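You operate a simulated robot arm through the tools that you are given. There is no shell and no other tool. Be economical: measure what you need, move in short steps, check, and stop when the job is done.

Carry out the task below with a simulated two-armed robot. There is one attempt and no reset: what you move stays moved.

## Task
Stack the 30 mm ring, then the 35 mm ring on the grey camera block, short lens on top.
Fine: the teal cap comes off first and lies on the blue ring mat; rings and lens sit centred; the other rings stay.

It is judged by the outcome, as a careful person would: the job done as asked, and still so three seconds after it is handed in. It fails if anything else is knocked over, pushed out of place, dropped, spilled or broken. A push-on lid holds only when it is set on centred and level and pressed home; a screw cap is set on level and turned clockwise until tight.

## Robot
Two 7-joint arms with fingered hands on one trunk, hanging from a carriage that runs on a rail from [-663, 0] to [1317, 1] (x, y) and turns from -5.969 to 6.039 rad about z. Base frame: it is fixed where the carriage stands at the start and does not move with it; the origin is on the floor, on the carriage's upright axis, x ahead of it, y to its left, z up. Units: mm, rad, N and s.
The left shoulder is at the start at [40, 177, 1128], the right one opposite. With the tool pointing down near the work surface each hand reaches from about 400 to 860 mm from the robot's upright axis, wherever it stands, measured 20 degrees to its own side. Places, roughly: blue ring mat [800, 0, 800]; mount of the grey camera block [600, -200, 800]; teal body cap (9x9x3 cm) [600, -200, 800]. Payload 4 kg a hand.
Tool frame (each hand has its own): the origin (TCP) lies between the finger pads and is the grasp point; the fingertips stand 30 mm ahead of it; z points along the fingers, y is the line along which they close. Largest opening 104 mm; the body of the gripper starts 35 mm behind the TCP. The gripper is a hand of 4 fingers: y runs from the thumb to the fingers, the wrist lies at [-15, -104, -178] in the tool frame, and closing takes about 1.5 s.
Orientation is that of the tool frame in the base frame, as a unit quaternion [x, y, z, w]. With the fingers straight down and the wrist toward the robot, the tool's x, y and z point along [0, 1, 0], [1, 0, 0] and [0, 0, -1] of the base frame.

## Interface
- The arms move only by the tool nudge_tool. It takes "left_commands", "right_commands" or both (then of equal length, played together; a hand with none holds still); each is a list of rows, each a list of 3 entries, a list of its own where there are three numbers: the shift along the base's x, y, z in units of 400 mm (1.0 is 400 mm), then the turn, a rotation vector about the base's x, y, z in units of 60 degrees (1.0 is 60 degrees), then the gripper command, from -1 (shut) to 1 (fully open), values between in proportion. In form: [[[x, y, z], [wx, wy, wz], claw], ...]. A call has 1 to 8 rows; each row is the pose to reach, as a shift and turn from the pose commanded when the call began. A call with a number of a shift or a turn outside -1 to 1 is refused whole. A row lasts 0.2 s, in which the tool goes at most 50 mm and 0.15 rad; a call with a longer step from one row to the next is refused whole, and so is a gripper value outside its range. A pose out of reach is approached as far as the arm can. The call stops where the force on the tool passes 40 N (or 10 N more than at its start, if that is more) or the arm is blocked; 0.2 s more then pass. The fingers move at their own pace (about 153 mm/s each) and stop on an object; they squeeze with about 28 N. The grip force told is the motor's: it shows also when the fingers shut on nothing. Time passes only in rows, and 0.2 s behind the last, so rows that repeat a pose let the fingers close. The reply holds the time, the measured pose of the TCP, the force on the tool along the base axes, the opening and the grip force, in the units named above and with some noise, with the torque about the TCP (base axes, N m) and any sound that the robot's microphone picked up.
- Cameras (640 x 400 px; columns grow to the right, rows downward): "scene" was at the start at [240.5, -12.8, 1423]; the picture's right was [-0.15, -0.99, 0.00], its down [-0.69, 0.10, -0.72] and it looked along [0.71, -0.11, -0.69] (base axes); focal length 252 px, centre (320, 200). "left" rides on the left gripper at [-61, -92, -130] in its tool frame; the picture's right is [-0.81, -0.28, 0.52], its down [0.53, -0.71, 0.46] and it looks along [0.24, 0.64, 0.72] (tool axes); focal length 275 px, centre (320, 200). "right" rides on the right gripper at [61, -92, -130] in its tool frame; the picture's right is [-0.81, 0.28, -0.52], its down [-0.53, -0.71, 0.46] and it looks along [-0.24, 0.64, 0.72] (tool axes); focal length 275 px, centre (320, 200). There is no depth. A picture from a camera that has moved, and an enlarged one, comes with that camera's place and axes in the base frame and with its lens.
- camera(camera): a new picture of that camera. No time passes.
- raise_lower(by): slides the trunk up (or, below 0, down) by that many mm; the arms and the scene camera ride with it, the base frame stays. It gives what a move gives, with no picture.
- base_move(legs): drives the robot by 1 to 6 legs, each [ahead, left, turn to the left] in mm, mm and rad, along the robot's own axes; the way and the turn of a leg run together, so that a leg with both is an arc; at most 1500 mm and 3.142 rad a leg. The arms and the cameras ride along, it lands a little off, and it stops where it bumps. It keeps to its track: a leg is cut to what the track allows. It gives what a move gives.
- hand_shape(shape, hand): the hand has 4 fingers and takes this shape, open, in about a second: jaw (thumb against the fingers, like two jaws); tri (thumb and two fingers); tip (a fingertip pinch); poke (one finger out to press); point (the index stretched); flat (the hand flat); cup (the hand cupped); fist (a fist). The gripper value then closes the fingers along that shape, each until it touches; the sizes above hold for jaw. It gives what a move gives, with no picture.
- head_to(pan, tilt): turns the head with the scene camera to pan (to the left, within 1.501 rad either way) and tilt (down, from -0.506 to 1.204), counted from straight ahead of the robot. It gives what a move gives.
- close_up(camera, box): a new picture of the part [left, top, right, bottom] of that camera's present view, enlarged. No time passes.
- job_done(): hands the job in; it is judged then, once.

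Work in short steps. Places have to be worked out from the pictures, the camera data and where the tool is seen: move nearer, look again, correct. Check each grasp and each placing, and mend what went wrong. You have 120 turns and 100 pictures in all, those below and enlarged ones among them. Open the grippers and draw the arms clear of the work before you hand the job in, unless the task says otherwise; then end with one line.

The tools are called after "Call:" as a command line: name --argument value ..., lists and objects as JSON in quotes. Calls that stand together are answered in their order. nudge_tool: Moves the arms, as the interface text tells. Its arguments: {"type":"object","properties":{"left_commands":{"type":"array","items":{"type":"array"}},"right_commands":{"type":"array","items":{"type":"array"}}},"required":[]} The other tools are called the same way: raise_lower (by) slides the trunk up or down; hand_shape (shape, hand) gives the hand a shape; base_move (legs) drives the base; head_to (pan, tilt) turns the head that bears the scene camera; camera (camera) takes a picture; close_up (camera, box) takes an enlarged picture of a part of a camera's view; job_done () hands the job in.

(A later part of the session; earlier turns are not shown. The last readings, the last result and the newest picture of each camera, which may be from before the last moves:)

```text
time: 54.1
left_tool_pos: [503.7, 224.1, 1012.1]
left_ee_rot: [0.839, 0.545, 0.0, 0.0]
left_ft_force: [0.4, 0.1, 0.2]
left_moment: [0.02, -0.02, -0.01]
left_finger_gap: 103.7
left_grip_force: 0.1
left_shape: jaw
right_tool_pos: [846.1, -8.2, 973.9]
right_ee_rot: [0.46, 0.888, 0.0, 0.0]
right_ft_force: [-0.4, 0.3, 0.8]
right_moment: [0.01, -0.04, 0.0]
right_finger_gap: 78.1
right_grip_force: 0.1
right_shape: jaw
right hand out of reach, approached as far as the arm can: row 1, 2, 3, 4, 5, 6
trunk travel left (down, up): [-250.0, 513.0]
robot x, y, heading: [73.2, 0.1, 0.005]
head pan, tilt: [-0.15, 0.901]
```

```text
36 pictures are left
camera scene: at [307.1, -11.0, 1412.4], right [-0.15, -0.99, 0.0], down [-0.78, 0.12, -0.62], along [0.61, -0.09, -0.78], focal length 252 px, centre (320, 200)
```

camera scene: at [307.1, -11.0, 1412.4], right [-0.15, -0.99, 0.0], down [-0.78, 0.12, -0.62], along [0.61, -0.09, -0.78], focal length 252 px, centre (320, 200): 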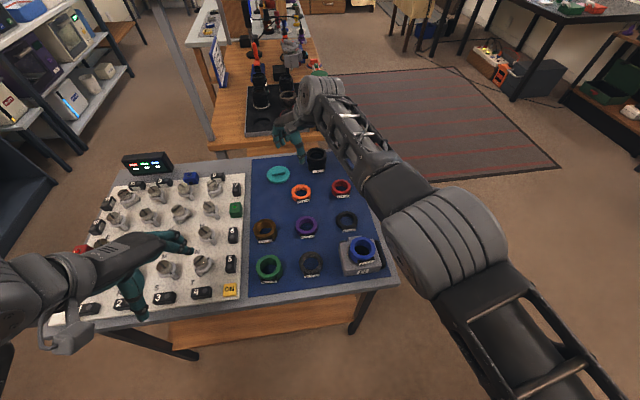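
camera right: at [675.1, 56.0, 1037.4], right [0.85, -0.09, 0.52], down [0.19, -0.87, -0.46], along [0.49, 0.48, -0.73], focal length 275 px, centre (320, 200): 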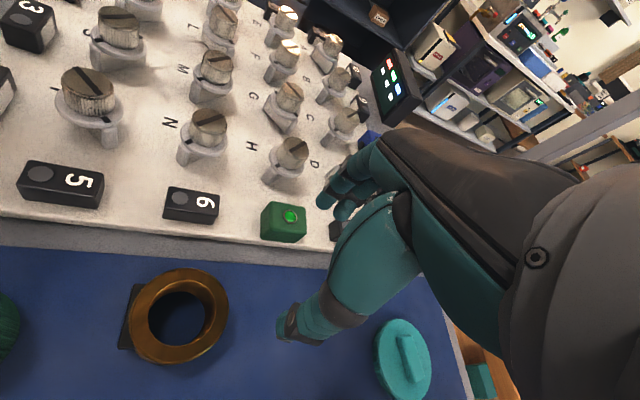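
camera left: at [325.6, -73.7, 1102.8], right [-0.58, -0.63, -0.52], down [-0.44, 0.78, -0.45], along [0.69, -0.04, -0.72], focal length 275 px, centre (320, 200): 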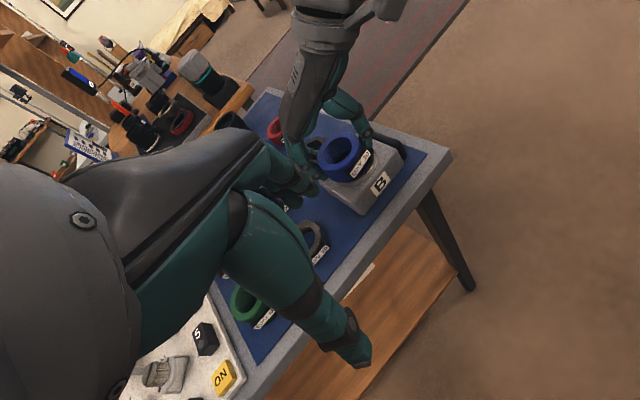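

I test a small pull-back toward the robot to see how the arm responds.

Call:
nudge_tool --right_commands '[[[-0.1, -0.05, 0.03], [0, 0, -0.1], 0.5], [[-0.2, -0.1, 0.06], [0, 0, -0.2], 0.5], [[-0.3, -0.15, 0.06], [0, 0, -0.3], 0.5], [[-0.4, -0.2, 0.06], [0, 0, -0.3], 0.5], [[-0.4, -0.2, 0.06], [0, 0, -0.3], 0.5]]'

```text
time: 55.3
left_tool_pos: [504.2, 224.2, 1010.6]
left_ee_rot: [0.838, 0.545, 0.0, -0.001]
left_ft_force: [0.2, 0.0, -0.6]
left_moment: [0.02, 0.02, 0.0]
left_finger_gap: 103.5
left_grip_force: 0.0
left_shape: jaw
right_tool_pos: [863.7, -41.4, 1008.9]
right_ee_rot: [0.592, 0.806, 0.0, 0.0]
right_ft_force: [0.9, 1.5, 0.0]
right_moment: [0.01, 0.03, 0.0]
right_finger_gap: 78.3
right_grip_force: 0.0
right_shape: jaw
right hand out of reach, approached as far as the arm can: row 1, 2, 3, 4, 5
trunk travel left (down, up): [-250.0, 513.0]
robot x, y, heading: [73.3, 0.7, 0.006]
head pan, tilt: [-0.15, 0.901]
```

The arm is fully stretched (wrist ~666 mm from shoulder), a singular posture. I command an inward (+y) swing, which should flex the elbow.

Call:
nudge_tool --right_commands '[[[-0.05, 0.1, 0.0], [0, 0, 0], 0.5], [[-0.1, 0.2, 0.0], [0, 0, 0], 0.5], [[-0.15, 0.3, 0.0], [0, 0, 0], 0.5], [[-0.2, 0.4, 0.0], [0, 0, 0], 0.5], [[-0.25, 0.5, 0.0], [0, 0, 0], 0.5], [[-0.25, 0.5, 0.0], [0, 0, 0], 0.5]]'

```text
time: 56.7
left_tool_pos: [502.0, 226.4, 1010.7]
left_ee_rot: [0.838, 0.546, 0.0, -0.002]
left_ft_force: [-1.2, 0.6, -0.9]
left_moment: [0.0, 0.01, 0.01]
left_finger_gap: 104.0
left_grip_force: 0.1
left_shape: jaw
right_tool_pos: [764.0, 157.5, 1017.6]
right_ee_rot: [0.592, 0.806, -0.001, -0.003]
right_ft_force: [-0.8, 0.4, 0.2]
right_moment: [0.0, -0.05, -0.02]
right_finger_gap: 78.5
right_grip_force: 0.1
right_shape: jaw
right hand out of reach, approached as far as the arm can: row 1, 2, 3, 4
trunk travel left (down, up): [-250.0, 513.0]
robot x, y, heading: [73.5, 4.4, 0.006]
head pan, tilt: [-0.15, 0.901]
```

Free again. Now I return above the gold ring with yaw 65°.

Call:
nudge_tool --right_commands '[[[-0.03, -0.03, -0.03], [0, 0, 0.13], 0.5], [[-0.06, -0.06, -0.06], [0, 0, 0.26], 0.5], [[-0.09, -0.09, -0.1], [0, 0, 0.39], 0.5], [[-0.12, -0.12, -0.14], [0, 0, 0.52], 0.5], [[-0.15, -0.15, -0.18], [0, 0, 0.65], 0.5], [[-0.16, -0.166, -0.2], [0, 0, 0.79], 0.5], [[-0.16, -0.166, -0.22], [0, 0, 0.79], 0.5]]'

Call:
camera --camera "right"

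```text
time: 58.3
left_tool_pos: [503.9, 223.9, 1011.5]
left_ee_rot: [0.838, 0.546, 0.0, 0.001]
left_ft_force: [-0.1, 0.1, -0.1]
left_moment: [0.01, -0.02, -0.02]
left_finger_gap: 103.9
left_grip_force: 0.0
left_shape: jaw
right_tool_pos: [705.1, 87.7, 932.3]
right_ee_rot: [0.217, 0.976, 0.001, -0.001]
right_ft_force: [0.8, -0.9, 0.2]
right_moment: [0.02, 0.0, -0.04]
right_finger_gap: 78.0
right_grip_force: 0.1
right_shape: jaw
trunk travel left (down, up): [-250.0, 513.0]
robot x, y, heading: [73.1, -0.8, 0.004]
head pan, tilt: [-0.15, 0.901]
```

```text
35 pictures are left
camera right: at [611.8, 31.7, 1061.5], right [0.85, -0.09, 0.52], down [0.18, -0.87, -0.46], along [0.49, 0.48, -0.73], focal length 275 px, centre (320, 200)
```

right: 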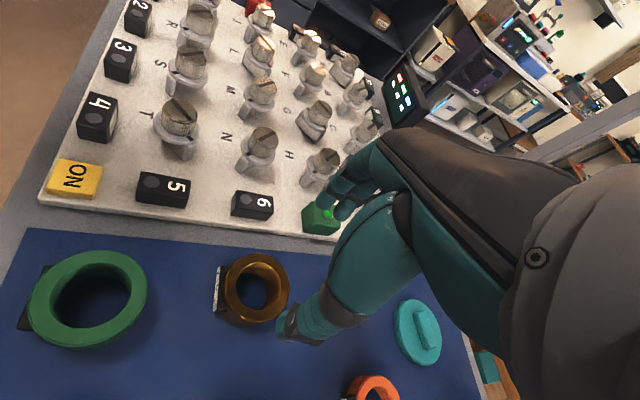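

Shift (-4.6, +3.8) mm to centre and descend.

Call:
nudge_tool --right_commands '[[[-0.0115, 0.0095, -0.06], [0, 0, 0], 0.5], [[-0.0115, 0.0095, -0.14], [0, 0, 0], 0.5], [[-0.0115, 0.0095, -0.2], [0, 0, 0], 0.5], [[-0.0115, 0.0095, -0.24], [0, 0, 0], 0.5], [[-0.0115, 0.0095, -0.265], [0, 0, 0], 0.5], [[-0.0115, 0.0095, -0.28], [0, 0, 0], 0.5], [[-0.0115, 0.0095, -0.288], [0, 0, 0], 0.5], [[-0.0115, 0.0095, -0.288], [0, 0, 0], 0.5]]'

Call:
close_up --camera "right" --box '[180, 180, 380, 360]'

```text
time: 60.1
left_tool_pos: [505.0, 225.3, 1010.5]
left_ee_rot: [0.838, 0.545, 0.0, 0.001]
left_ft_force: [-1.2, -0.4, -0.4]
left_moment: [0.04, 0.0, -0.02]
left_finger_gap: 103.7
left_grip_force: 0.1
left_shape: jaw
right_tool_pos: [700.0, 90.6, 815.9]
right_ee_rot: [0.218, 0.976, 0.001, -0.001]
right_ft_force: [-0.9, -0.1, -0.6]
right_moment: [0.03, -0.02, -0.01]
right_finger_gap: 78.2
right_grip_force: 0.0
right_shape: jaw
trunk travel left (down, up): [-250.0, 513.0]
robot x, y, heading: [74.2, -3.6, -0.002]
head pan, tilt: [-0.15, 0.901]
```

```text
2.22 times, centred on (280, 270) of right
camera zoom: at [607.5, 35.7, 945.5], right [0.85, -0.1, 0.52], down [0.18, -0.87, -0.46], along [0.49, 0.48, -0.72], focal length 612 px, centre (409, 44)
```

zoom: 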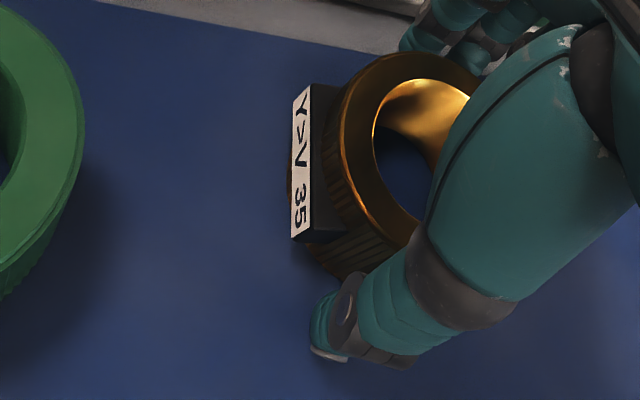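

Well placed around the ring. Close and lift.

Call:
nudge_tool --right_commands '[[[0, 0, 0], [0, 0, 0], 0.1], [[0, 0, 0], [0, 0, 0], -0.4], [[0, 0, 0], [0, 0, 0], -1], [[0, 0, 0], [0, 0, 0], -1], [[0, 0, 0], [0, 0, 0], -1], [[0, 0, 0], [0, 0, 0], -1], [[0, 0, 0], [0, 0, 0], -1]]'

Call:
nudge_tool --right_commands '[[[0, 0, 0.02], [0, 0, 0], -1], [[0, 0, 0.07], [0, 0, 0], -1], [[0, 0, 0.15], [0, 0, 0], -1], [[0, 0, 0.23], [0, 0, 0], -1], [[0, 0, 0.31], [0, 0, 0], -1], [[0, 0, 0.39], [0, 0, 0], -1], [[0, 0, 0.39], [0, 0, 0], -1]]'

Call:
close_up --camera "right" --box '[180, 180, 380, 360]'

```text
time: 61.7
left_tool_pos: [503.7, 225.2, 1010.7]
left_ee_rot: [0.838, 0.545, 0.0, 0.0]
left_ft_force: [0.5, 0.5, 0.3]
left_moment: [-0.02, -0.03, -0.02]
left_finger_gap: 103.4
left_grip_force: 0.1
left_shape: jaw
right_tool_pos: [700.6, 90.2, 815.7]
right_ee_rot: [0.218, 0.976, 0.001, -0.002]
right_ft_force: [0.5, 0.2, 0.4]
right_moment: [0.03, -0.05, 0.0]
right_finger_gap: 54.2
right_grip_force: 27.2
right_shape: jaw
trunk travel left (down, up): [-250.0, 513.0]
robot x, y, heading: [75.5, 0.5, 0.0]
head pan, tilt: [-0.15, 0.901]
```

```text
time: 63.3
left_tool_pos: [504.1, 223.6, 1011.0]
left_ee_rot: [0.838, 0.545, 0.0, 0.0]
left_ft_force: [0.4, -0.3, 0.9]
left_moment: [0.0, -0.03, -0.03]
left_finger_gap: 104.1
left_grip_force: 0.1
left_shape: jaw
right_tool_pos: [699.0, 91.5, 972.9]
right_ee_rot: [0.218, 0.976, 0.0, -0.001]
right_ft_force: [0.1, -0.8, -1.9]
right_moment: [0.02, -0.02, 0.0]
right_finger_gap: 54.5
right_grip_force: 27.7
right_shape: jaw
trunk travel left (down, up): [-250.0, 513.0]
robot x, y, heading: [76.8, 1.6, 0.003]
head pan, tilt: [-0.15, 0.901]
```

```text
2.22 times, centred on (280, 270) of right
camera zoom: at [607.0, 36.1, 1103.7], right [0.85, -0.1, 0.52], down [0.18, -0.87, -0.46], along [0.49, 0.48, -0.73], focal length 612 px, centre (409, 44)
```

zoom: 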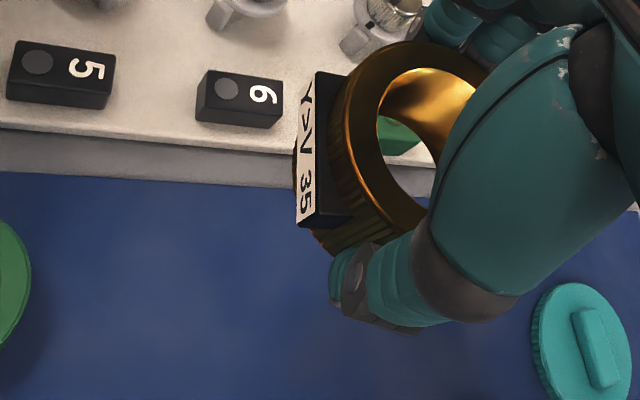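

Gold ring held level. I carry it over the stack ([577, -155], high), then bring the left camera back to the near-side vantage.

Call:
nudge_tool --right_commands '[[[-0.05, -0.1, 0], [0, 0, 0], -1], [[-0.1, -0.2, 0], [0, 0, 0], -1], [[-0.15, -0.3, 0], [0, 0, 0], -1], [[-0.2, -0.41, 0], [0, 0, 0], -1], [[-0.25, -0.52, -0.02], [0, 0, 0], -1], [[-0.304, -0.615, -0.05], [0, 0, 0], -1], [[-0.304, -0.615, -0.05], [0, 0, 0], -1]]'

Call:
nudge_tool --left_commands '[[[-0.02, -0.1, 0], [0, 0, 0], 1], [[-0.04, -0.2, 0], [0, 0, 0], 1], [[-0.06, -0.3, 0], [0, 0, 0], 1], [[-0.08, -0.4, 0], [0, 0, 0], 1], [[-0.085, -0.5, -0.02], [0, 0, 0], 1], [[-0.085, -0.6, -0.04], [0, 0, 0], 1], [[-0.085, -0.7, -0.05], [0, 0, 0], 1], [[-0.085, -0.7, -0.05], [0, 0, 0], 1]]'

Call:
camera --camera "left"

```text
time: 64.9
left_tool_pos: [505.0, 226.0, 1011.3]
left_ee_rot: [0.838, 0.546, 0.001, 0.0]
left_ft_force: [0.1, 0.0, -0.2]
left_moment: [-0.03, 0.05, 0.03]
left_finger_gap: 104.0
left_grip_force: 0.1
left_shape: jaw
right_tool_pos: [580.4, -155.1, 951.9]
right_ee_rot: [0.218, 0.976, 0.001, -0.001]
right_ft_force: [-0.3, 0.2, 0.2]
right_moment: [0.0, -0.03, 0.04]
right_finger_gap: 54.1
right_grip_force: 28.1
right_shape: jaw
trunk travel left (down, up): [-250.0, 513.0]
robot x, y, heading: [72.5, 1.0, 0.002]
head pan, tilt: [-0.15, 0.901]
```

```text
time: 66.7
left_tool_pos: [469.2, -54.6, 990.7]
left_ee_rot: [0.837, 0.547, 0.001, 0.0]
left_ft_force: [1.2, 0.9, -0.5]
left_moment: [0.03, 0.03, 0.02]
left_finger_gap: 103.9
left_grip_force: 0.2
left_shape: jaw
right_tool_pos: [578.9, -155.5, 952.3]
right_ee_rot: [0.218, 0.976, 0.0, 0.0]
right_ft_force: [-0.6, 0.2, -2.0]
right_moment: [-0.02, -0.01, -0.01]
right_finger_gap: 54.2
right_grip_force: 28.5
right_shape: jaw
trunk travel left (down, up): [-250.0, 513.0]
robot x, y, heading: [72.3, 0.1, 0.001]
head pan, tilt: [-0.15, 0.901]
```

```text
32 pictures are left
camera left: at [360.9, -73.0, 1121.7], right [-0.58, -0.63, -0.52], down [-0.44, 0.78, -0.45], along [0.69, -0.04, -0.72], focal length 275 px, centre (320, 200)
```

left: 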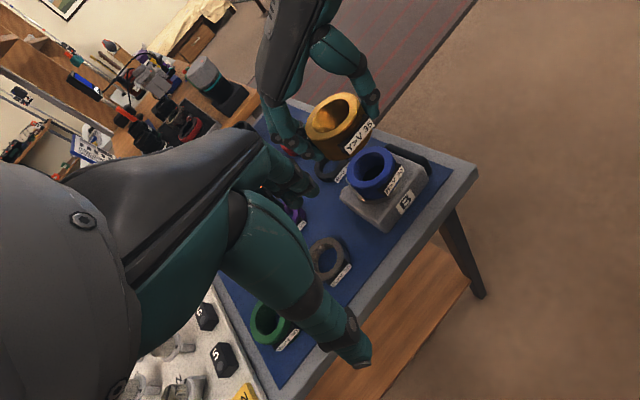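

I lower to about 8 mm above the blue ring and compare.

Call:
nudge_tool --right_commands '[[[-0.003, 0, -0.04], [0, 0, 0], -1], [[-0.005, 0, -0.08], [0, 0, 0], -1], [[-0.005, 0.001, -0.11], [0, 0, 0], -1], [[-0.005, 0.001, -0.127], [0, 0, 0], -1], [[-0.005, 0.001, -0.127], [0, 0, 0], -1]]'

Call:
close_up --camera "left" --box '[300, 90, 440, 230]'

Call:
close_up --camera "right" --box '[180, 180, 380, 360]'

Call:
close_up --camera "scene" --box '[310, 200, 410, 280]'

```text
time: 67.9
left_tool_pos: [469.7, -55.4, 991.1]
left_ee_rot: [0.838, 0.546, 0.0, 0.0]
left_ft_force: [0.2, -0.8, -0.1]
left_moment: [0.0, -0.02, 0.02]
left_finger_gap: 103.9
left_grip_force: 0.0
left_shape: jaw
right_tool_pos: [576.2, -154.1, 899.5]
right_ee_rot: [0.218, 0.976, 0.001, -0.002]
right_ft_force: [1.0, -0.1, -1.9]
right_moment: [0.02, 0.0, 0.0]
right_finger_gap: 54.3
right_grip_force: 28.5
right_shape: jaw
trunk travel left (down, up): [-250.0, 513.0]
robot x, y, heading: [67.4, 0.3, -0.001]
head pan, tilt: [-0.15, 0.901]
```

```text
2.86 times, centred on (370, 160) of left
camera zoom: at [360.9, -73.4, 1121.8], right [-0.58, -0.63, -0.52], down [-0.44, 0.78, -0.45], along [0.69, -0.04, -0.72], focal length 786 px, centre (177, 314)
```

zoom: 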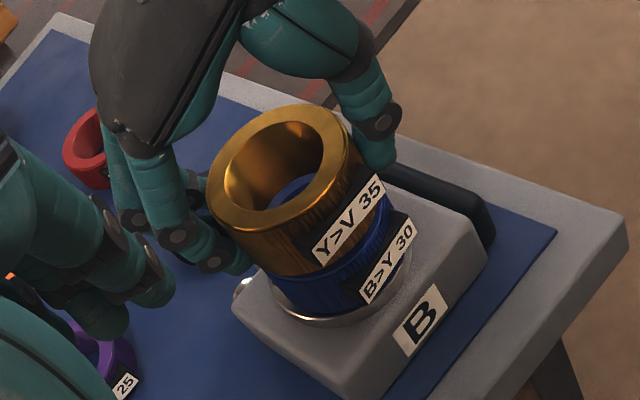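

```text
2.22 times, centred on (280, 270) of right
camera zoom: at [483.7, -209.9, 1031.2], right [0.85, -0.1, 0.52], down [0.18, -0.87, -0.46], along [0.49, 0.48, -0.73], focal length 612 px, centre (409, 44)
```

zoom: 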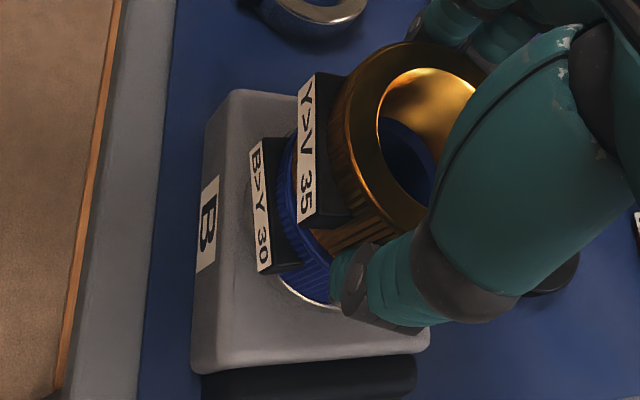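

```text
5.00 times, centred on (360, 240) of scene
camera zoom: at [307.1, -11.2, 1412.4], right [-0.15, -0.99, 0.0], down [-0.78, 0.12, -0.62], along [0.61, -0.09, -0.78], focal length 1258 px, centre (120, 0)
```

zoom: 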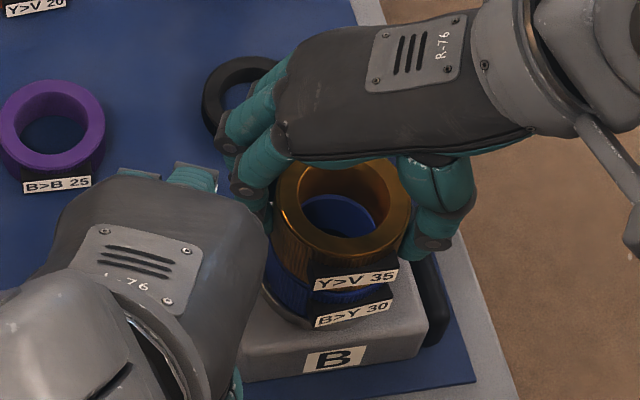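

I need a finer look at both silhouettes.

Call:
close_up --camera "left" --box '[330, 120, 400, 210]'

Call:
close_up --camera "scene" --box '[355, 225, 400, 270]'

```text
4.44 times, centred on (365, 165) of left
camera zoom: at [360.9, -73.4, 1121.8], right [-0.58, -0.63, -0.52], down [-0.44, 0.78, -0.45], along [0.69, -0.04, -0.72], focal length 1224 px, centre (120, 356)
```

zoom: 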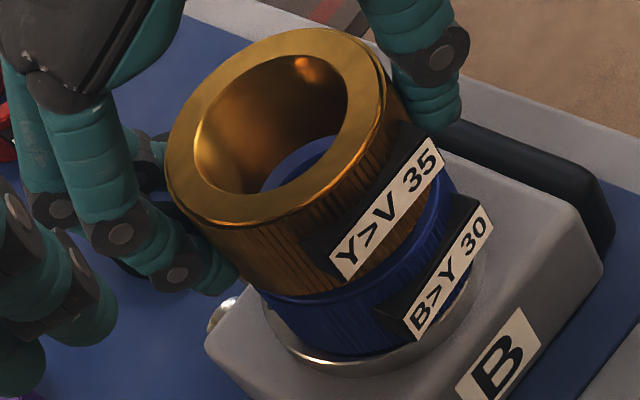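

```text
8.89 times, centred on (378, 248) of scene
camera zoom: at [307.1, -11.2, 1412.4], right [-0.15, -0.99, 0.0], down [-0.78, 0.12, -0.62], along [0.61, -0.09, -0.78], focal length 2237 px, centre (-191, -222)
```

zoom: 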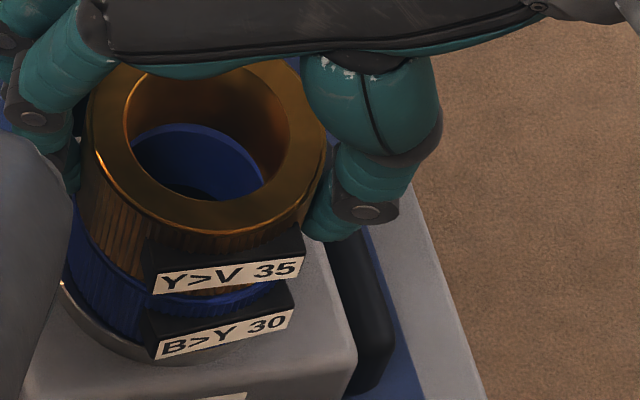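

Silhouettes line up to about 1 mm; gold needs ~+1 mm in y. I lower to the expected rest height (TCP ≈ 892), without pressing.

Call:
nudge_tool --right_commands '[[[0, 0.003, -0.005], [0, 0, 0], -1], [[0, 0.003, -0.01], [0, 0, 0], -1], [[0, 0.003, -0.014], [0, 0, 0], -1], [[0, 0.003, -0.018], [0, 0, 0], -1], [[0, 0.003, -0.018], [0, 0, 0], -1]]'

Call:
close_up --camera "left" --box '[330, 120, 400, 210]'

```text
time: 69.1
left_tool_pos: [469.6, -54.8, 990.7]
left_ee_rot: [0.838, 0.546, 0.0, 0.0]
left_ft_force: [-0.4, 0.4, 0.6]
left_moment: [0.0, 0.02, -0.03]
left_finger_gap: 103.7
left_grip_force: 0.0
left_shape: jaw
right_tool_pos: [576.5, -153.5, 893.4]
right_ee_rot: [0.218, 0.976, 0.0, 0.0]
right_ft_force: [0.6, -0.3, 0.5]
right_moment: [0.01, 0.03, 0.02]
right_finger_gap: 54.2
right_grip_force: 27.8
right_shape: jaw
trunk travel left (down, up): [-250.0, 513.0]
robot x, y, heading: [76.0, -2.3, 0.004]
head pan, tilt: [-0.15, 0.901]
```

```text
4.44 times, centred on (365, 165) of left
camera zoom: at [361.0, -73.4, 1121.9], right [-0.58, -0.63, -0.52], down [-0.44, 0.78, -0.46], along [0.69, -0.04, -0.72], focal length 1224 px, centre (120, 356)
```

zoom: 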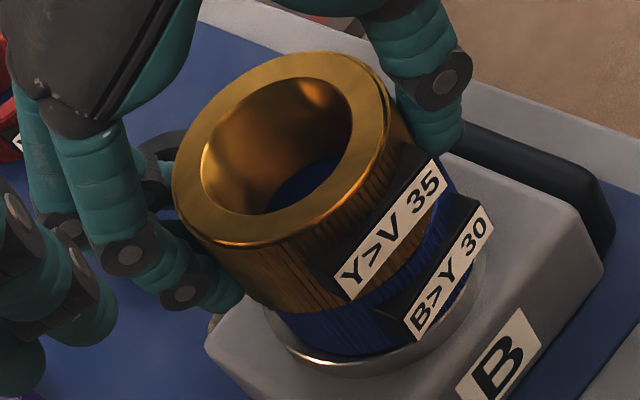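

Ring now just touching (load has transferred), silhouettes continuous. One more mm, then release and retract.

Call:
nudge_tool --right_commands '[[[0, 0, -0.003], [0, 0, 0], -1], [[0, 0, -0.003], [0, 0, 0], -0.1], [[0, 0, -0.003], [0, 0, 0], 0.3], [[0, 0, -0.003], [0, 0, 0], 0.5], [[0, 0, -0.003], [0, 0, 0], 0.5], [[0, 0, 0.06], [0, 0, 0], 0.5], [[0, 0, 0.16], [0, 0, 0], 0.5], [[0, 0, 0.24], [0, 0, 0], 0.5]]'

Call:
close_up --camera "left" --box '[330, 120, 400, 210]'

Call:
close_up --camera "right" --box '[160, 180, 380, 380]'

```text
time: 70.9
left_tool_pos: [470.0, -54.4, 991.2]
left_ee_rot: [0.838, 0.545, 0.0, -0.001]
left_ft_force: [0.4, 0.1, 0.2]
left_moment: [0.0, 0.01, 0.0]
left_finger_gap: 103.9
left_grip_force: 0.1
left_shape: jaw
right_tool_pos: [574.3, -154.2, 991.6]
right_ee_rot: [0.219, 0.976, 0.0, -0.001]
right_ft_force: [-0.5, 0.3, 0.0]
right_moment: [0.03, -0.06, -0.03]
right_finger_gap: 77.7
right_grip_force: 0.1
right_shape: jaw
trunk travel left (down, up): [-250.0, 513.0]
robot x, y, heading: [75.5, -2.9, 0.0]
head pan, tilt: [-0.15, 0.901]
```

```text
4.44 times, centred on (365, 165) of left
camera zoom: at [361.2, -73.5, 1121.8], right [-0.58, -0.63, -0.52], down [-0.44, 0.78, -0.46], along [0.69, -0.04, -0.72], focal length 1224 px, centre (120, 356)
```

zoom: 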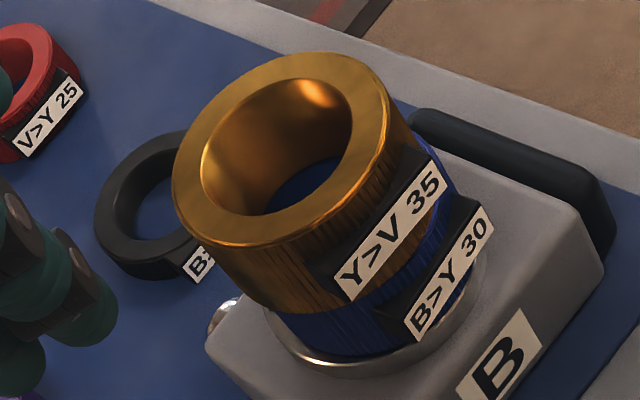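

```text
2.00 times, centred on (270, 280) of right
camera zoom: at [482.9, -209.7, 1121.4], right [0.85, -0.1, 0.52], down [0.18, -0.87, -0.46], along [0.49, 0.48, -0.73], focal length 551 px, centre (420, 40)
```

zoom: 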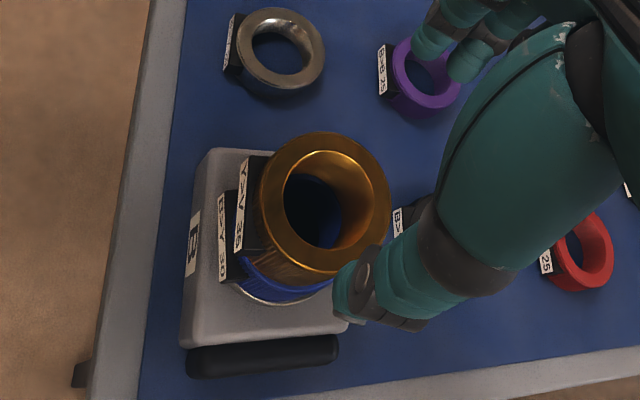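

I move the right hand aside (+40 x, +40 z) to see the whole stack from its camera, to check the x alignment.

Call:
nudge_tool --right_commands '[[[0.05, 0.02, 0.05], [0, 0, 0], 0.5], [[0.12, 0.04, 0.08], [0, 0, 0], 0.5], [[0.12, 0.04, 0.08], [0, 0, 0], 0.5]]'

Call:
close_up --camera "right" --box '[170, 220, 290, 340]'

Call:
close_up --camera "scene" --box '[345, 210, 405, 270]'

```text
time: 71.7
left_tool_pos: [468.6, -53.7, 990.2]
left_ee_rot: [0.839, 0.545, 0.001, 0.001]
left_ft_force: [-0.6, -0.6, -0.2]
left_moment: [0.02, 0.02, 0.04]
left_finger_gap: 103.7
left_grip_force: 0.0
left_shape: jaw
right_tool_pos: [623.1, -138.2, 1021.1]
right_ee_rot: [0.217, 0.976, -0.001, -0.001]
right_ft_force: [0.6, -0.1, 0.7]
right_moment: [0.01, -0.02, 0.0]
right_finger_gap: 77.3
right_grip_force: 0.0
right_shape: jaw
trunk travel left (down, up): [-250.0, 513.0]
robot x, y, heading: [73.3, -0.3, 0.004]
head pan, tilt: [-0.15, 0.901]
```

```text
3.33 times, centred on (230, 280) of right
camera zoom: at [531.7, -193.1, 1151.6], right [0.85, -0.1, 0.52], down [0.18, -0.87, -0.46], along [0.49, 0.48, -0.73], focal length 918 px, centre (620, -67)
```

zoom: 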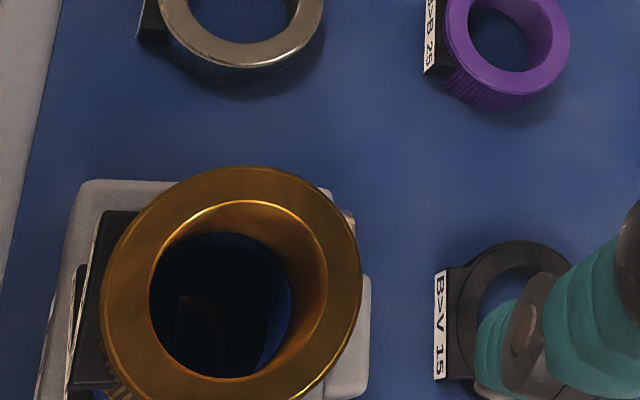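

```text
6.67 times, centred on (375, 240) of scene
camera zoom: at [306.8, -11.3, 1412.3], right [-0.15, -0.99, 0.0], down [-0.78, 0.12, -0.62], along [0.61, -0.09, -0.78], focal length 1678 px, centre (-47, -67)
```

zoom: 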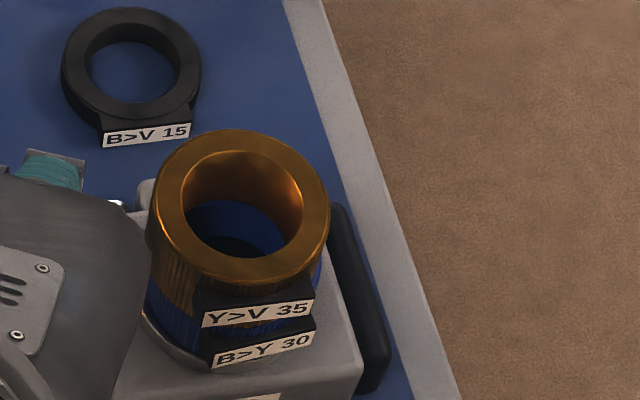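

Several estimates agree the gold ring sits about 4 mm short in x and 3 mm too far in +y relative to the blue one. I return to the exact release pose to regrasp it.

Call:
nudge_tool --right_commands '[[[-0.06, -0.02, -0.04], [0, 0, 0], 0.5], [[-0.12, -0.04, -0.08], [0, 0, 0], 0.5], [[-0.12, -0.04, -0.12], [0, 0, 0], 0.5], [[-0.12, -0.04, -0.2], [0, 0, 0], 0.5], [[-0.12, -0.04, -0.27], [0, 0, 0], 0.5], [[-0.12, -0.04, -0.31], [0, 0, 0], 0.5], [[-0.12, -0.04, -0.322], [0, 0, 0], 0.5]]'

Call:
nudge_tool --right_commands '[[[0, 0, 0], [0, 0, 0], 0.1], [[0, 0, 0], [0, 0, 0], -0.4], [[0, 0, 0], [0, 0, 0], -1], [[0, 0, 0], [0, 0, 0], -1], [[0, 0, 0], [0, 0, 0], -1], [[0, 0, 0.008], [0, 0, 0], -1], [[0.011, -0.0075, 0.008], [0, 0, 0], -1], [[0.011, -0.0075, 0.008], [0, 0, 0], -1]]'

Call:
close_up --camera "scene" --box '[345, 210, 405, 270]'

Call:
close_up --camera "left" --box '[330, 120, 400, 210]'

```text
time: 73.3
left_tool_pos: [468.6, -55.0, 990.3]
left_ee_rot: [0.838, 0.546, 0.0, 0.0]
left_ft_force: [0.8, -0.8, 0.4]
left_moment: [-0.01, 0.01, 0.04]
left_finger_gap: 103.9
left_grip_force: 0.1
left_shape: jaw
right_tool_pos: [576.2, -152.4, 892.8]
right_ee_rot: [0.218, 0.976, 0.0, 0.0]
right_ft_force: [0.4, 0.3, 0.0]
right_moment: [0.0, -0.02, 0.02]
right_finger_gap: 77.4
right_grip_force: 0.1
right_shape: jaw
trunk travel left (down, up): [-250.0, 513.0]
robot x, y, heading: [72.6, 1.0, -0.0]
head pan, tilt: [-0.15, 0.901]
```

```text
time: 75.1
left_tool_pos: [469.4, -54.1, 990.3]
left_ee_rot: [0.838, 0.545, 0.0, 0.001]
left_ft_force: [-0.4, -0.4, 0.1]
left_moment: [0.02, 0.02, 0.01]
left_finger_gap: 103.9
left_grip_force: 0.0
left_shape: jaw
right_tool_pos: [580.4, -155.6, 896.0]
right_ee_rot: [0.218, 0.976, 0.0, -0.002]
right_ft_force: [-0.1, 0.6, -1.3]
right_moment: [0.03, -0.01, -0.01]
right_finger_gap: 54.5
right_grip_force: 28.2
right_shape: jaw
trunk travel left (down, up): [-250.0, 513.0]
robot x, y, heading: [70.5, -2.3, -0.003]
head pan, tilt: [-0.15, 0.901]
```

```text
6.67 times, centred on (375, 240) of scene
camera zoom: at [307.0, -11.1, 1412.3], right [-0.15, -0.99, 0.0], down [-0.78, 0.12, -0.62], along [0.61, -0.09, -0.78], focal length 1678 px, centre (-47, -67)
```

zoom: 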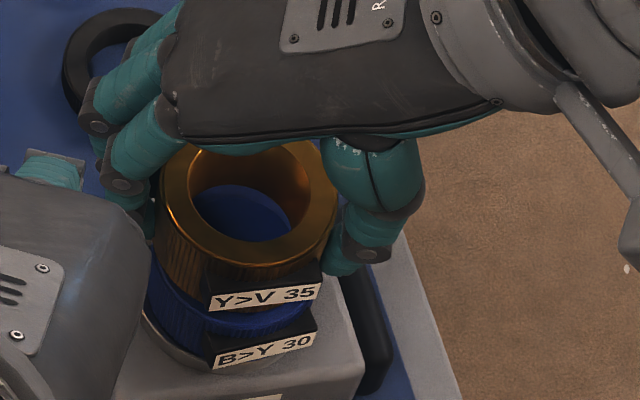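

```text
4.44 times, centred on (365, 165) of left
camera zoom: at [360.8, -73.3, 1121.8], right [-0.58, -0.63, -0.52], down [-0.44, 0.78, -0.45], along [0.69, -0.04, -0.72], focal length 1224 px, centre (120, 356)
```

zoom: 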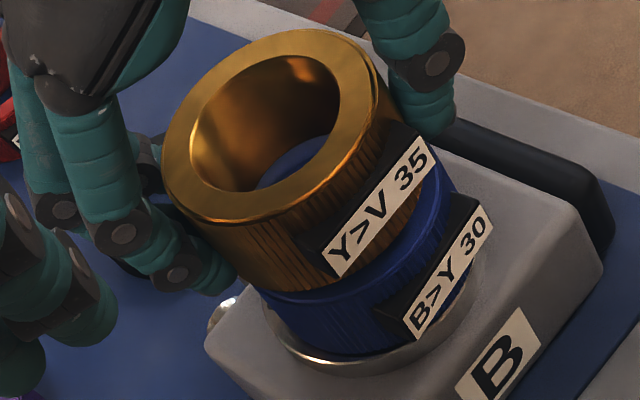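

Now both silhouette sides show the blue ring about equally. I lower the 3 mm and release.

Call:
nudge_tool --right_commands '[[[0, 0, -0.005], [0, 0, 0], -1], [[0, 0, -0.009], [0, 0, 0], -1], [[0, 0, -0.009], [0, 0, 0], -0.1], [[0, 0, -0.009], [0, 0, 0], 0.3], [[0, 0, -0.009], [0, 0, 0], 0.5], [[0, 0, 0.06], [0, 0, 0], 0.5], [[0, 0, 0.16], [0, 0, 0], 0.5], [[0.06, 0.02, 0.24], [0, 0, 0], 0.5]]'

Call:
nudge_tool --right_commands '[[[0.06, 0.02, 0.08], [0, 0, 0], 0.6], [[0.06, 0.02, 0.08], [0, 0, 0], 0.6]]'

Call:
close_up --camera "right" --box '[170, 220, 310, 360]'

Call:
close_up --camera "scene" --box '[345, 210, 405, 270]'

```text
time: 76.9
left_tool_pos: [470.9, -55.2, 991.1]
left_ee_rot: [0.838, 0.545, 0.0, 0.0]
left_ft_force: [0.5, -0.4, -0.5]
left_moment: [0.01, 0.04, 0.03]
left_finger_gap: 104.1
left_grip_force: 0.1
left_shape: jaw
right_tool_pos: [608.7, -148.7, 991.1]
right_ee_rot: [0.219, 0.976, 0.0, 0.001]
right_ft_force: [0.0, 0.4, -0.4]
right_moment: [0.01, 0.0, 0.01]
right_finger_gap: 77.7
right_grip_force: 0.0
right_shape: jaw
trunk travel left (down, up): [-250.0, 513.0]
robot x, y, heading: [70.7, 3.4, 0.003]
head pan, tilt: [-0.15, 0.901]
```

```text
time: 77.5
left_tool_pos: [468.3, -55.5, 990.3]
left_ee_rot: [0.838, 0.546, -0.001, -0.001]
left_ft_force: [0.0, -0.2, -0.3]
left_moment: [-0.01, -0.02, -0.02]
left_finger_gap: 103.8
left_grip_force: 0.2
left_shape: jaw
right_tool_pos: [629.0, -142.7, 1024.7]
right_ee_rot: [0.218, 0.976, -0.002, 0.0]
right_ft_force: [-0.4, -0.1, -0.4]
right_moment: [0.0, 0.0, 0.03]
right_finger_gap: 83.1
right_grip_force: 0.0
right_shape: jaw
trunk travel left (down, up): [-250.0, 513.0]
robot x, y, heading: [71.9, 0.3, 0.003]
head pan, tilt: [-0.15, 0.901]
```

```text
2.86 times, centred on (240, 290) of right
camera zoom: at [536.4, -197.1, 1153.8], right [0.85, -0.1, 0.52], down [0.18, -0.87, -0.46], along [0.49, 0.48, -0.73], focal length 786 px, centre (549, -57)
```

zoom: 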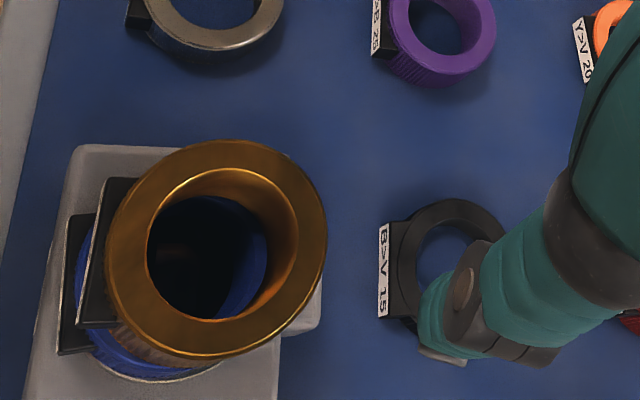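

```text
6.67 times, centred on (375, 240) of scene
camera zoom: at [306.2, -11.5, 1412.1], right [-0.15, -0.99, 0.0], down [-0.78, 0.12, -0.62], along [0.61, -0.09, -0.78], focal length 1678 px, centre (-47, -67)
```

zoom: 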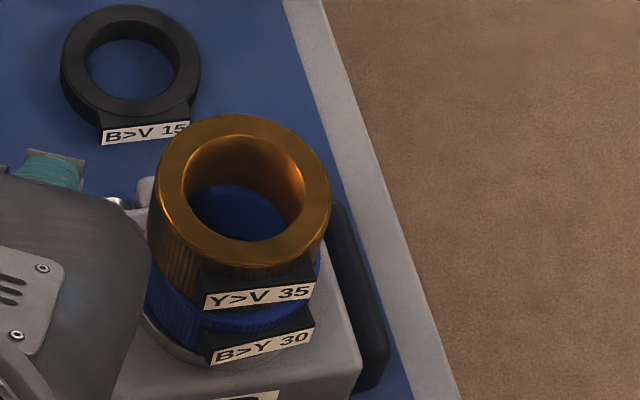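

The gold ring sits about 2–3 mm off the blue, stable and level; acceptable. Now the lens at about [950, -87]: clear the left arm, then drive ahead 230 mm.

Call:
nudge_tool --left_commands '[[[0, 0.11, 0.03], [0, 0, 0], 1], [[0, 0.22, 0.05], [0, 0, 0], 1], [[0, 0.33, 0.05], [0, 0, 0], 1], [[0, 0.44, 0.05], [0, 0, 0], 1], [[0, 0.55, 0.05], [0, 0, 0], 1], [[0, 0.65, 0.05], [0, 0, 0], 1], [[0, 0.7, 0.05], [0, 0, 0], 1]]'

Call:
base_move --legs '[[230, 0, 0]]'

Call:
nudge_tool --right_commands '[[[0.06, 0.03, -0.03], [0, 0, 0], 0.6], [[0.13, 0.07, -0.06], [0, 0, 0], 0.6], [[0.2, 0.11, -0.09], [0, 0, 0], 0.6], [[0.22, 0.13, -0.12], [0, 0, 0], 0.6], [[0.22, 0.13, -0.12], [0, 0, 0], 0.6]]'

Call:
camera --camera "right"

```text
time: 79.1
left_tool_pos: [469.9, 224.0, 1013.2]
left_ee_rot: [0.839, 0.545, 0.0, 0.0]
left_ft_force: [-0.5, 0.5, 0.1]
left_moment: [0.0, -0.04, 0.02]
left_finger_gap: 103.9
left_grip_force: 0.1
left_shape: jaw
right_tool_pos: [630.4, -141.3, 1024.1]
right_ee_rot: [0.218, 0.976, 0.0, -0.001]
right_ft_force: [1.5, 0.3, 0.5]
right_moment: [0.03, -0.02, -0.05]
right_finger_gap: 83.1
right_grip_force: 0.1
right_shape: jaw
trunk travel left (down, up): [-250.0, 513.0]
robot x, y, heading: [73.2, -4.2, 0.001]
head pan, tilt: [-0.15, 0.901]
```

```text
time: 80.9
left_tool_pos: [701.0, 224.0, 1013.6]
left_ee_rot: [0.837, 0.547, -0.001, 0.001]
left_ft_force: [-0.2, 0.2, -0.2]
left_moment: [-0.03, 0.01, -0.01]
left_finger_gap: 103.5
left_grip_force: 0.1
left_shape: jaw
right_tool_pos: [861.6, -139.7, 1024.6]
right_ee_rot: [0.216, 0.976, 0.0, 0.001]
right_ft_force: [0.4, 0.1, -0.4]
right_moment: [0.02, 0.01, 0.01]
right_finger_gap: 82.9
right_grip_force: 0.1
right_shape: jaw
trunk travel left (down, up): [-250.0, 513.0]
robot x, y, heading: [301.4, 3.7, 0.005]
head pan, tilt: [-0.15, 0.901]
```

```text
time: 82.1
left_tool_pos: [701.8, 224.1, 1012.8]
left_ee_rot: [0.837, 0.547, 0.0, 0.0]
left_ft_force: [-1.0, -0.2, -0.3]
left_moment: [-0.04, 0.01, 0.0]
left_finger_gap: 104.0
left_grip_force: 0.0
left_shape: jaw
right_tool_pos: [949.0, -86.5, 976.3]
right_ee_rot: [0.217, 0.976, 0.0, -0.001]
right_ft_force: [-0.2, 0.5, 0.2]
right_moment: [0.01, 0.05, -0.01]
right_finger_gap: 83.1
right_grip_force: 0.0
right_shape: jaw
trunk travel left (down, up): [-250.0, 513.0]
robot x, y, heading: [304.4, -1.2, 0.004]
head pan, tilt: [-0.15, 0.901]
```

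```text
17 pictures are left
camera right: at [856.3, -142.1, 1107.0], right [0.85, -0.09, 0.52], down [0.18, -0.87, -0.46], along [0.49, 0.48, -0.72], focal length 275 px, centre (320, 200)
```

right: 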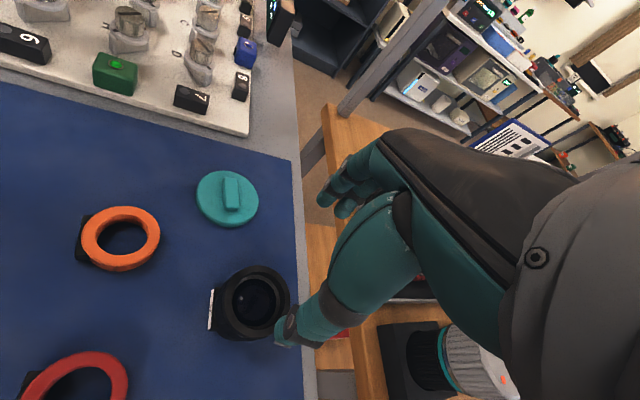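

Lens centre is about [952, -92]. I shift and descend part way, then check.

Call:
nudge_tool --right_commands '[[[0.007, -0.0135, -0.06], [0, 0, 0], 0.8], [[0.007, -0.0135, -0.14], [0, 0, 0], 0.8], [[0.007, -0.0135, -0.2], [0, 0, 0], 0.8], [[0.007, -0.0135, -0.2], [0, 0, 0], 0.8]]'

Call:
camera --camera "right"

```text
time: 83.1
left_tool_pos: [699.9, 225.5, 1013.5]
left_ee_rot: [0.837, 0.547, 0.0, -0.001]
left_ft_force: [-0.8, -0.1, 0.1]
left_moment: [0.01, 0.01, 0.03]
left_finger_gap: 103.7
left_grip_force: 0.2
left_shape: jaw
right_tool_pos: [951.5, -93.0, 896.5]
right_ee_rot: [0.218, 0.976, 0.0, 0.0]
right_ft_force: [0.5, -0.7, -0.4]
right_moment: [-0.02, -0.02, -0.01]
right_finger_gap: 93.5
right_grip_force: 0.1
right_shape: jaw
trunk travel left (down, up): [-250.0, 513.0]
robot x, y, heading: [301.1, 1.6, 0.003]
head pan, tilt: [-0.15, 0.901]
```

```text
16 pictures are left
camera right: at [858.9, -148.3, 1026.3], right [0.85, -0.09, 0.52], down [0.18, -0.87, -0.46], along [0.49, 0.48, -0.72], focal length 275 px, centre (320, 200)
```

right: 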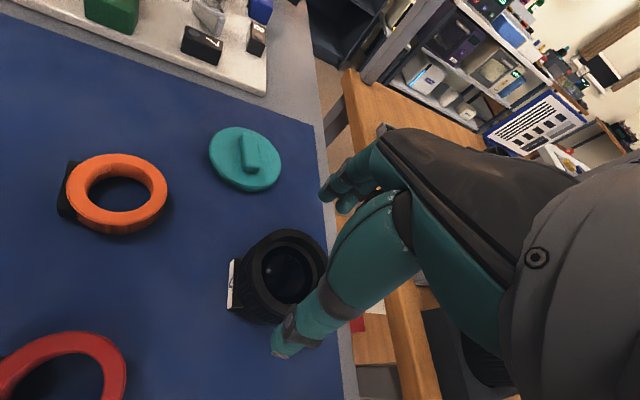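

Centred within ~3 mm; small shift and descend to TCP ≈ 835.

Call:
nudge_tool --right_commands '[[[-0.004, 0.005, -0.05], [0, 0, 0], 0.8], [[-0.004, 0.005, -0.09], [0, 0, 0], 0.8], [[-0.004, 0.005, -0.12], [0, 0, 0], 0.8], [[-0.004, 0.005, -0.14], [0, 0, 0], 0.8], [[-0.004, 0.005, -0.153], [0, 0, 0], 0.8], [[-0.004, 0.005, -0.153], [0, 0, 0], 0.8]]'

Call:
camera --camera "right"

```text
time: 84.5
left_tool_pos: [700.6, 224.5, 1013.4]
left_ee_rot: [0.837, 0.547, 0.0, 0.0]
left_ft_force: [0.0, -0.4, 0.2]
left_moment: [0.01, -0.01, 0.0]
left_finger_gap: 103.9
left_grip_force: 0.0
left_shape: jaw
right_tool_pos: [949.2, -91.1, 834.9]
right_ee_rot: [0.217, 0.976, 0.001, -0.001]
right_ft_force: [0.4, 0.5, 0.1]
right_moment: [0.01, 0.0, -0.03]
right_finger_gap: 93.7
right_grip_force: 0.1
right_shape: jaw
trunk travel left (down, up): [-250.0, 513.0]
robot x, y, heading: [303.1, 1.3, 0.004]
head pan, tilt: [-0.15, 0.901]
```

```text
15 pictures are left
camera right: at [857.7, -147.1, 965.2], right [0.85, -0.09, 0.52], down [0.18, -0.87, -0.46], along [0.49, 0.48, -0.72], focal length 275 px, centre (320, 200)
```

right: 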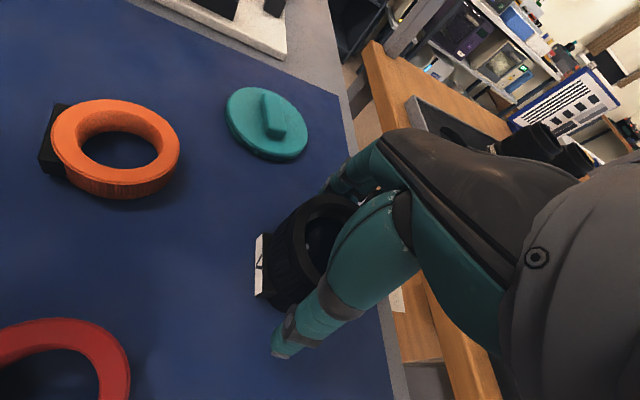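

Lens between thumb and fingers. I close, then lift.

Call:
nudge_tool --right_commands '[[[0, 0, 0], [0, 0, 0], 0.3], [[0, 0, 0], [0, 0, 0], -0.2], [[0, 0, 0], [0, 0, 0], -1], [[0, 0, 0], [0, 0, 0], -1], [[0, 0, 0], [0, 0, 0], -1], [[0, 0, 0], [0, 0, 0], -1], [[0, 0, 0], [0, 0, 0], -1]]'

Call:
nudge_tool --right_commands '[[[0, 0, 0.02], [0, 0, 0], -1], [[0, 0, 0.07], [0, 0, 0], -1], [[0, 0, 0.15], [0, 0, 0], -1], [[0, 0, 0.24], [0, 0, 0], -1], [[0, 0, 0.34], [0, 0, 0], -1], [[0, 0, 0.44], [0, 0, 0], -1], [[0, 0, 0.5], [0, 0, 0], -1], [[0, 0, 0.5], [0, 0, 0], -1]]'

Call:
camera --camera "right"

```text
time: 86.1
left_tool_pos: [699.9, 224.4, 1013.2]
left_ee_rot: [0.838, 0.546, 0.0, -0.001]
left_ft_force: [0.9, 0.8, -1.4]
left_moment: [0.0, -0.01, -0.02]
left_finger_gap: 103.4
left_grip_force: 0.0
left_shape: jaw
right_tool_pos: [950.6, -91.3, 834.7]
right_ee_rot: [0.216, 0.976, 0.0, -0.001]
right_ft_force: [0.5, 0.1, 0.1]
right_moment: [-0.01, -0.01, -0.01]
right_finger_gap: 55.4
right_grip_force: 28.6
right_shape: jaw
trunk travel left (down, up): [-250.0, 513.0]
robot x, y, heading: [302.9, -1.1, 0.008]
head pan, tilt: [-0.15, 0.901]
```

```text
time: 87.9
left_tool_pos: [700.1, 224.0, 1014.0]
left_ee_rot: [0.837, 0.547, -0.001, -0.001]
left_ft_force: [0.6, 0.3, 0.1]
left_moment: [0.0, -0.01, 0.0]
left_finger_gap: 103.9
left_grip_force: 0.1
left_shape: jaw
right_tool_pos: [948.9, -92.0, 1035.1]
right_ee_rot: [0.216, 0.976, 0.0, -0.001]
right_ft_force: [0.6, -0.3, -2.2]
right_moment: [0.02, 0.03, -0.03]
right_finger_gap: 55.7
right_grip_force: 27.9
right_shape: jaw
trunk travel left (down, up): [-250.0, 513.0]
robot x, y, heading: [307.1, 0.7, 0.006]
head pan, tilt: [-0.15, 0.901]
```

```text
14 pictures are left
camera right: at [856.2, -148.2, 1166.0], right [0.85, -0.09, 0.52], down [0.18, -0.87, -0.46], along [0.49, 0.48, -0.73], focal length 275 px, centre (320, 200)
```

right: 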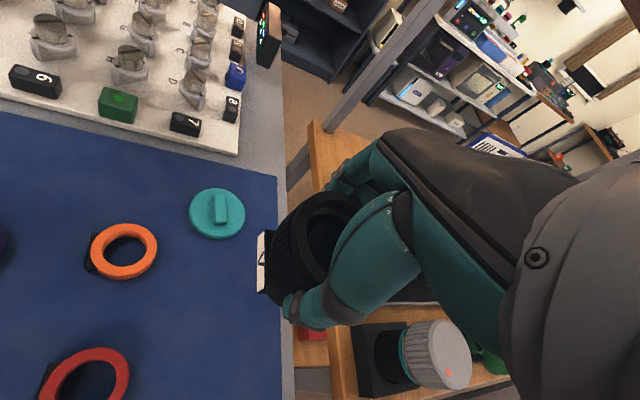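

Lens is held upright. I drive back 230 mm and carry it over the stack, high.

Call:
base_move --legs '[[-230, 0, 0]]'

Call:
nudge_tool --right_commands '[[[-0.09, -0.05, 0], [0, 0, 0], -1], [[-0.18, -0.09, 0], [0, 0, 0], -1], [[-0.27, -0.13, 0], [0, 0, 0], -1], [[-0.345, -0.163, 0], [0, 0, 0], -1], [[-0.345, -0.163, -0.05], [0, 0, 0], -1], [[-0.345, -0.163, -0.1], [0, 0, 0], -1], [[-0.345, -0.163, -0.1], [0, 0, 0], -1]]'

Call:
nudge_tool --left_commands '[[[0, -0.1, 0], [0, 0, 0], 1], [[0, -0.2, 0], [0, 0, 0], 1], [[0, -0.3, 0], [0, 0, 0], 1], [[0, -0.4, 0], [0, 0, 0], 1], [[0, -0.5, -0.02], [0, 0, 0], 1], [[0, -0.6, -0.04], [0, 0, 0], 1], [[0, -0.7, -0.05], [0, 0, 0], 1], [[0, -0.7, -0.05], [0, 0, 0], 1]]'

```text
time: 89.6
left_tool_pos: [467.8, 223.3, 1012.3]
left_ee_rot: [0.838, 0.545, 0.0, -0.001]
left_ft_force: [-0.2, -0.5, -0.3]
left_moment: [0.03, -0.01, 0.01]
left_finger_gap: 104.1
left_grip_force: 0.1
left_shape: jaw
right_tool_pos: [714.5, -94.9, 1034.6]
right_ee_rot: [0.218, 0.976, 0.0, -0.001]
right_ft_force: [-0.2, -0.1, -2.5]
right_moment: [0.01, -0.02, -0.02]
right_finger_gap: 55.7
right_grip_force: 27.9
right_shape: jaw
trunk travel left (down, up): [-250.0, 513.0]
robot x, y, heading: [70.3, 2.9, 0.007]
head pan, tilt: [-0.15, 0.901]
```

```text
time: 91.2
left_tool_pos: [468.8, 222.2, 1012.4]
left_ee_rot: [0.838, 0.545, 0.001, -0.001]
left_ft_force: [0.6, 0.1, 0.0]
left_moment: [0.0, 0.02, -0.01]
left_finger_gap: 103.9
left_grip_force: 0.1
left_shape: jaw
right_tool_pos: [578.3, -159.3, 996.7]
right_ee_rot: [0.218, 0.976, 0.0, -0.002]
right_ft_force: [0.3, 0.8, -2.6]
right_moment: [-0.01, 0.04, 0.02]
right_finger_gap: 55.6
right_grip_force: 28.2
right_shape: jaw
trunk travel left (down, up): [-250.0, 513.0]
robot x, y, heading: [72.1, -0.2, 0.004]
head pan, tilt: [-0.15, 0.901]
```

```text
time: 93.0
left_tool_pos: [468.9, -54.5, 993.6]
left_ee_rot: [0.838, 0.546, 0.001, 0.0]
left_ft_force: [0.2, -0.4, 0.6]
left_moment: [0.01, -0.03, 0.02]
left_finger_gap: 103.8
left_grip_force: 0.0
left_shape: jaw
right_tool_pos: [579.0, -159.9, 995.7]
right_ee_rot: [0.218, 0.976, 0.001, -0.001]
right_ft_force: [0.3, -0.5, -2.7]
right_moment: [-0.01, 0.02, 0.01]
right_finger_gap: 55.4
right_grip_force: 27.9
right_shape: jaw
trunk travel left (down, up): [-250.0, 513.0]
robot x, y, heading: [72.9, -2.0, 0.004]
head pan, tilt: [-0.15, 0.901]
```

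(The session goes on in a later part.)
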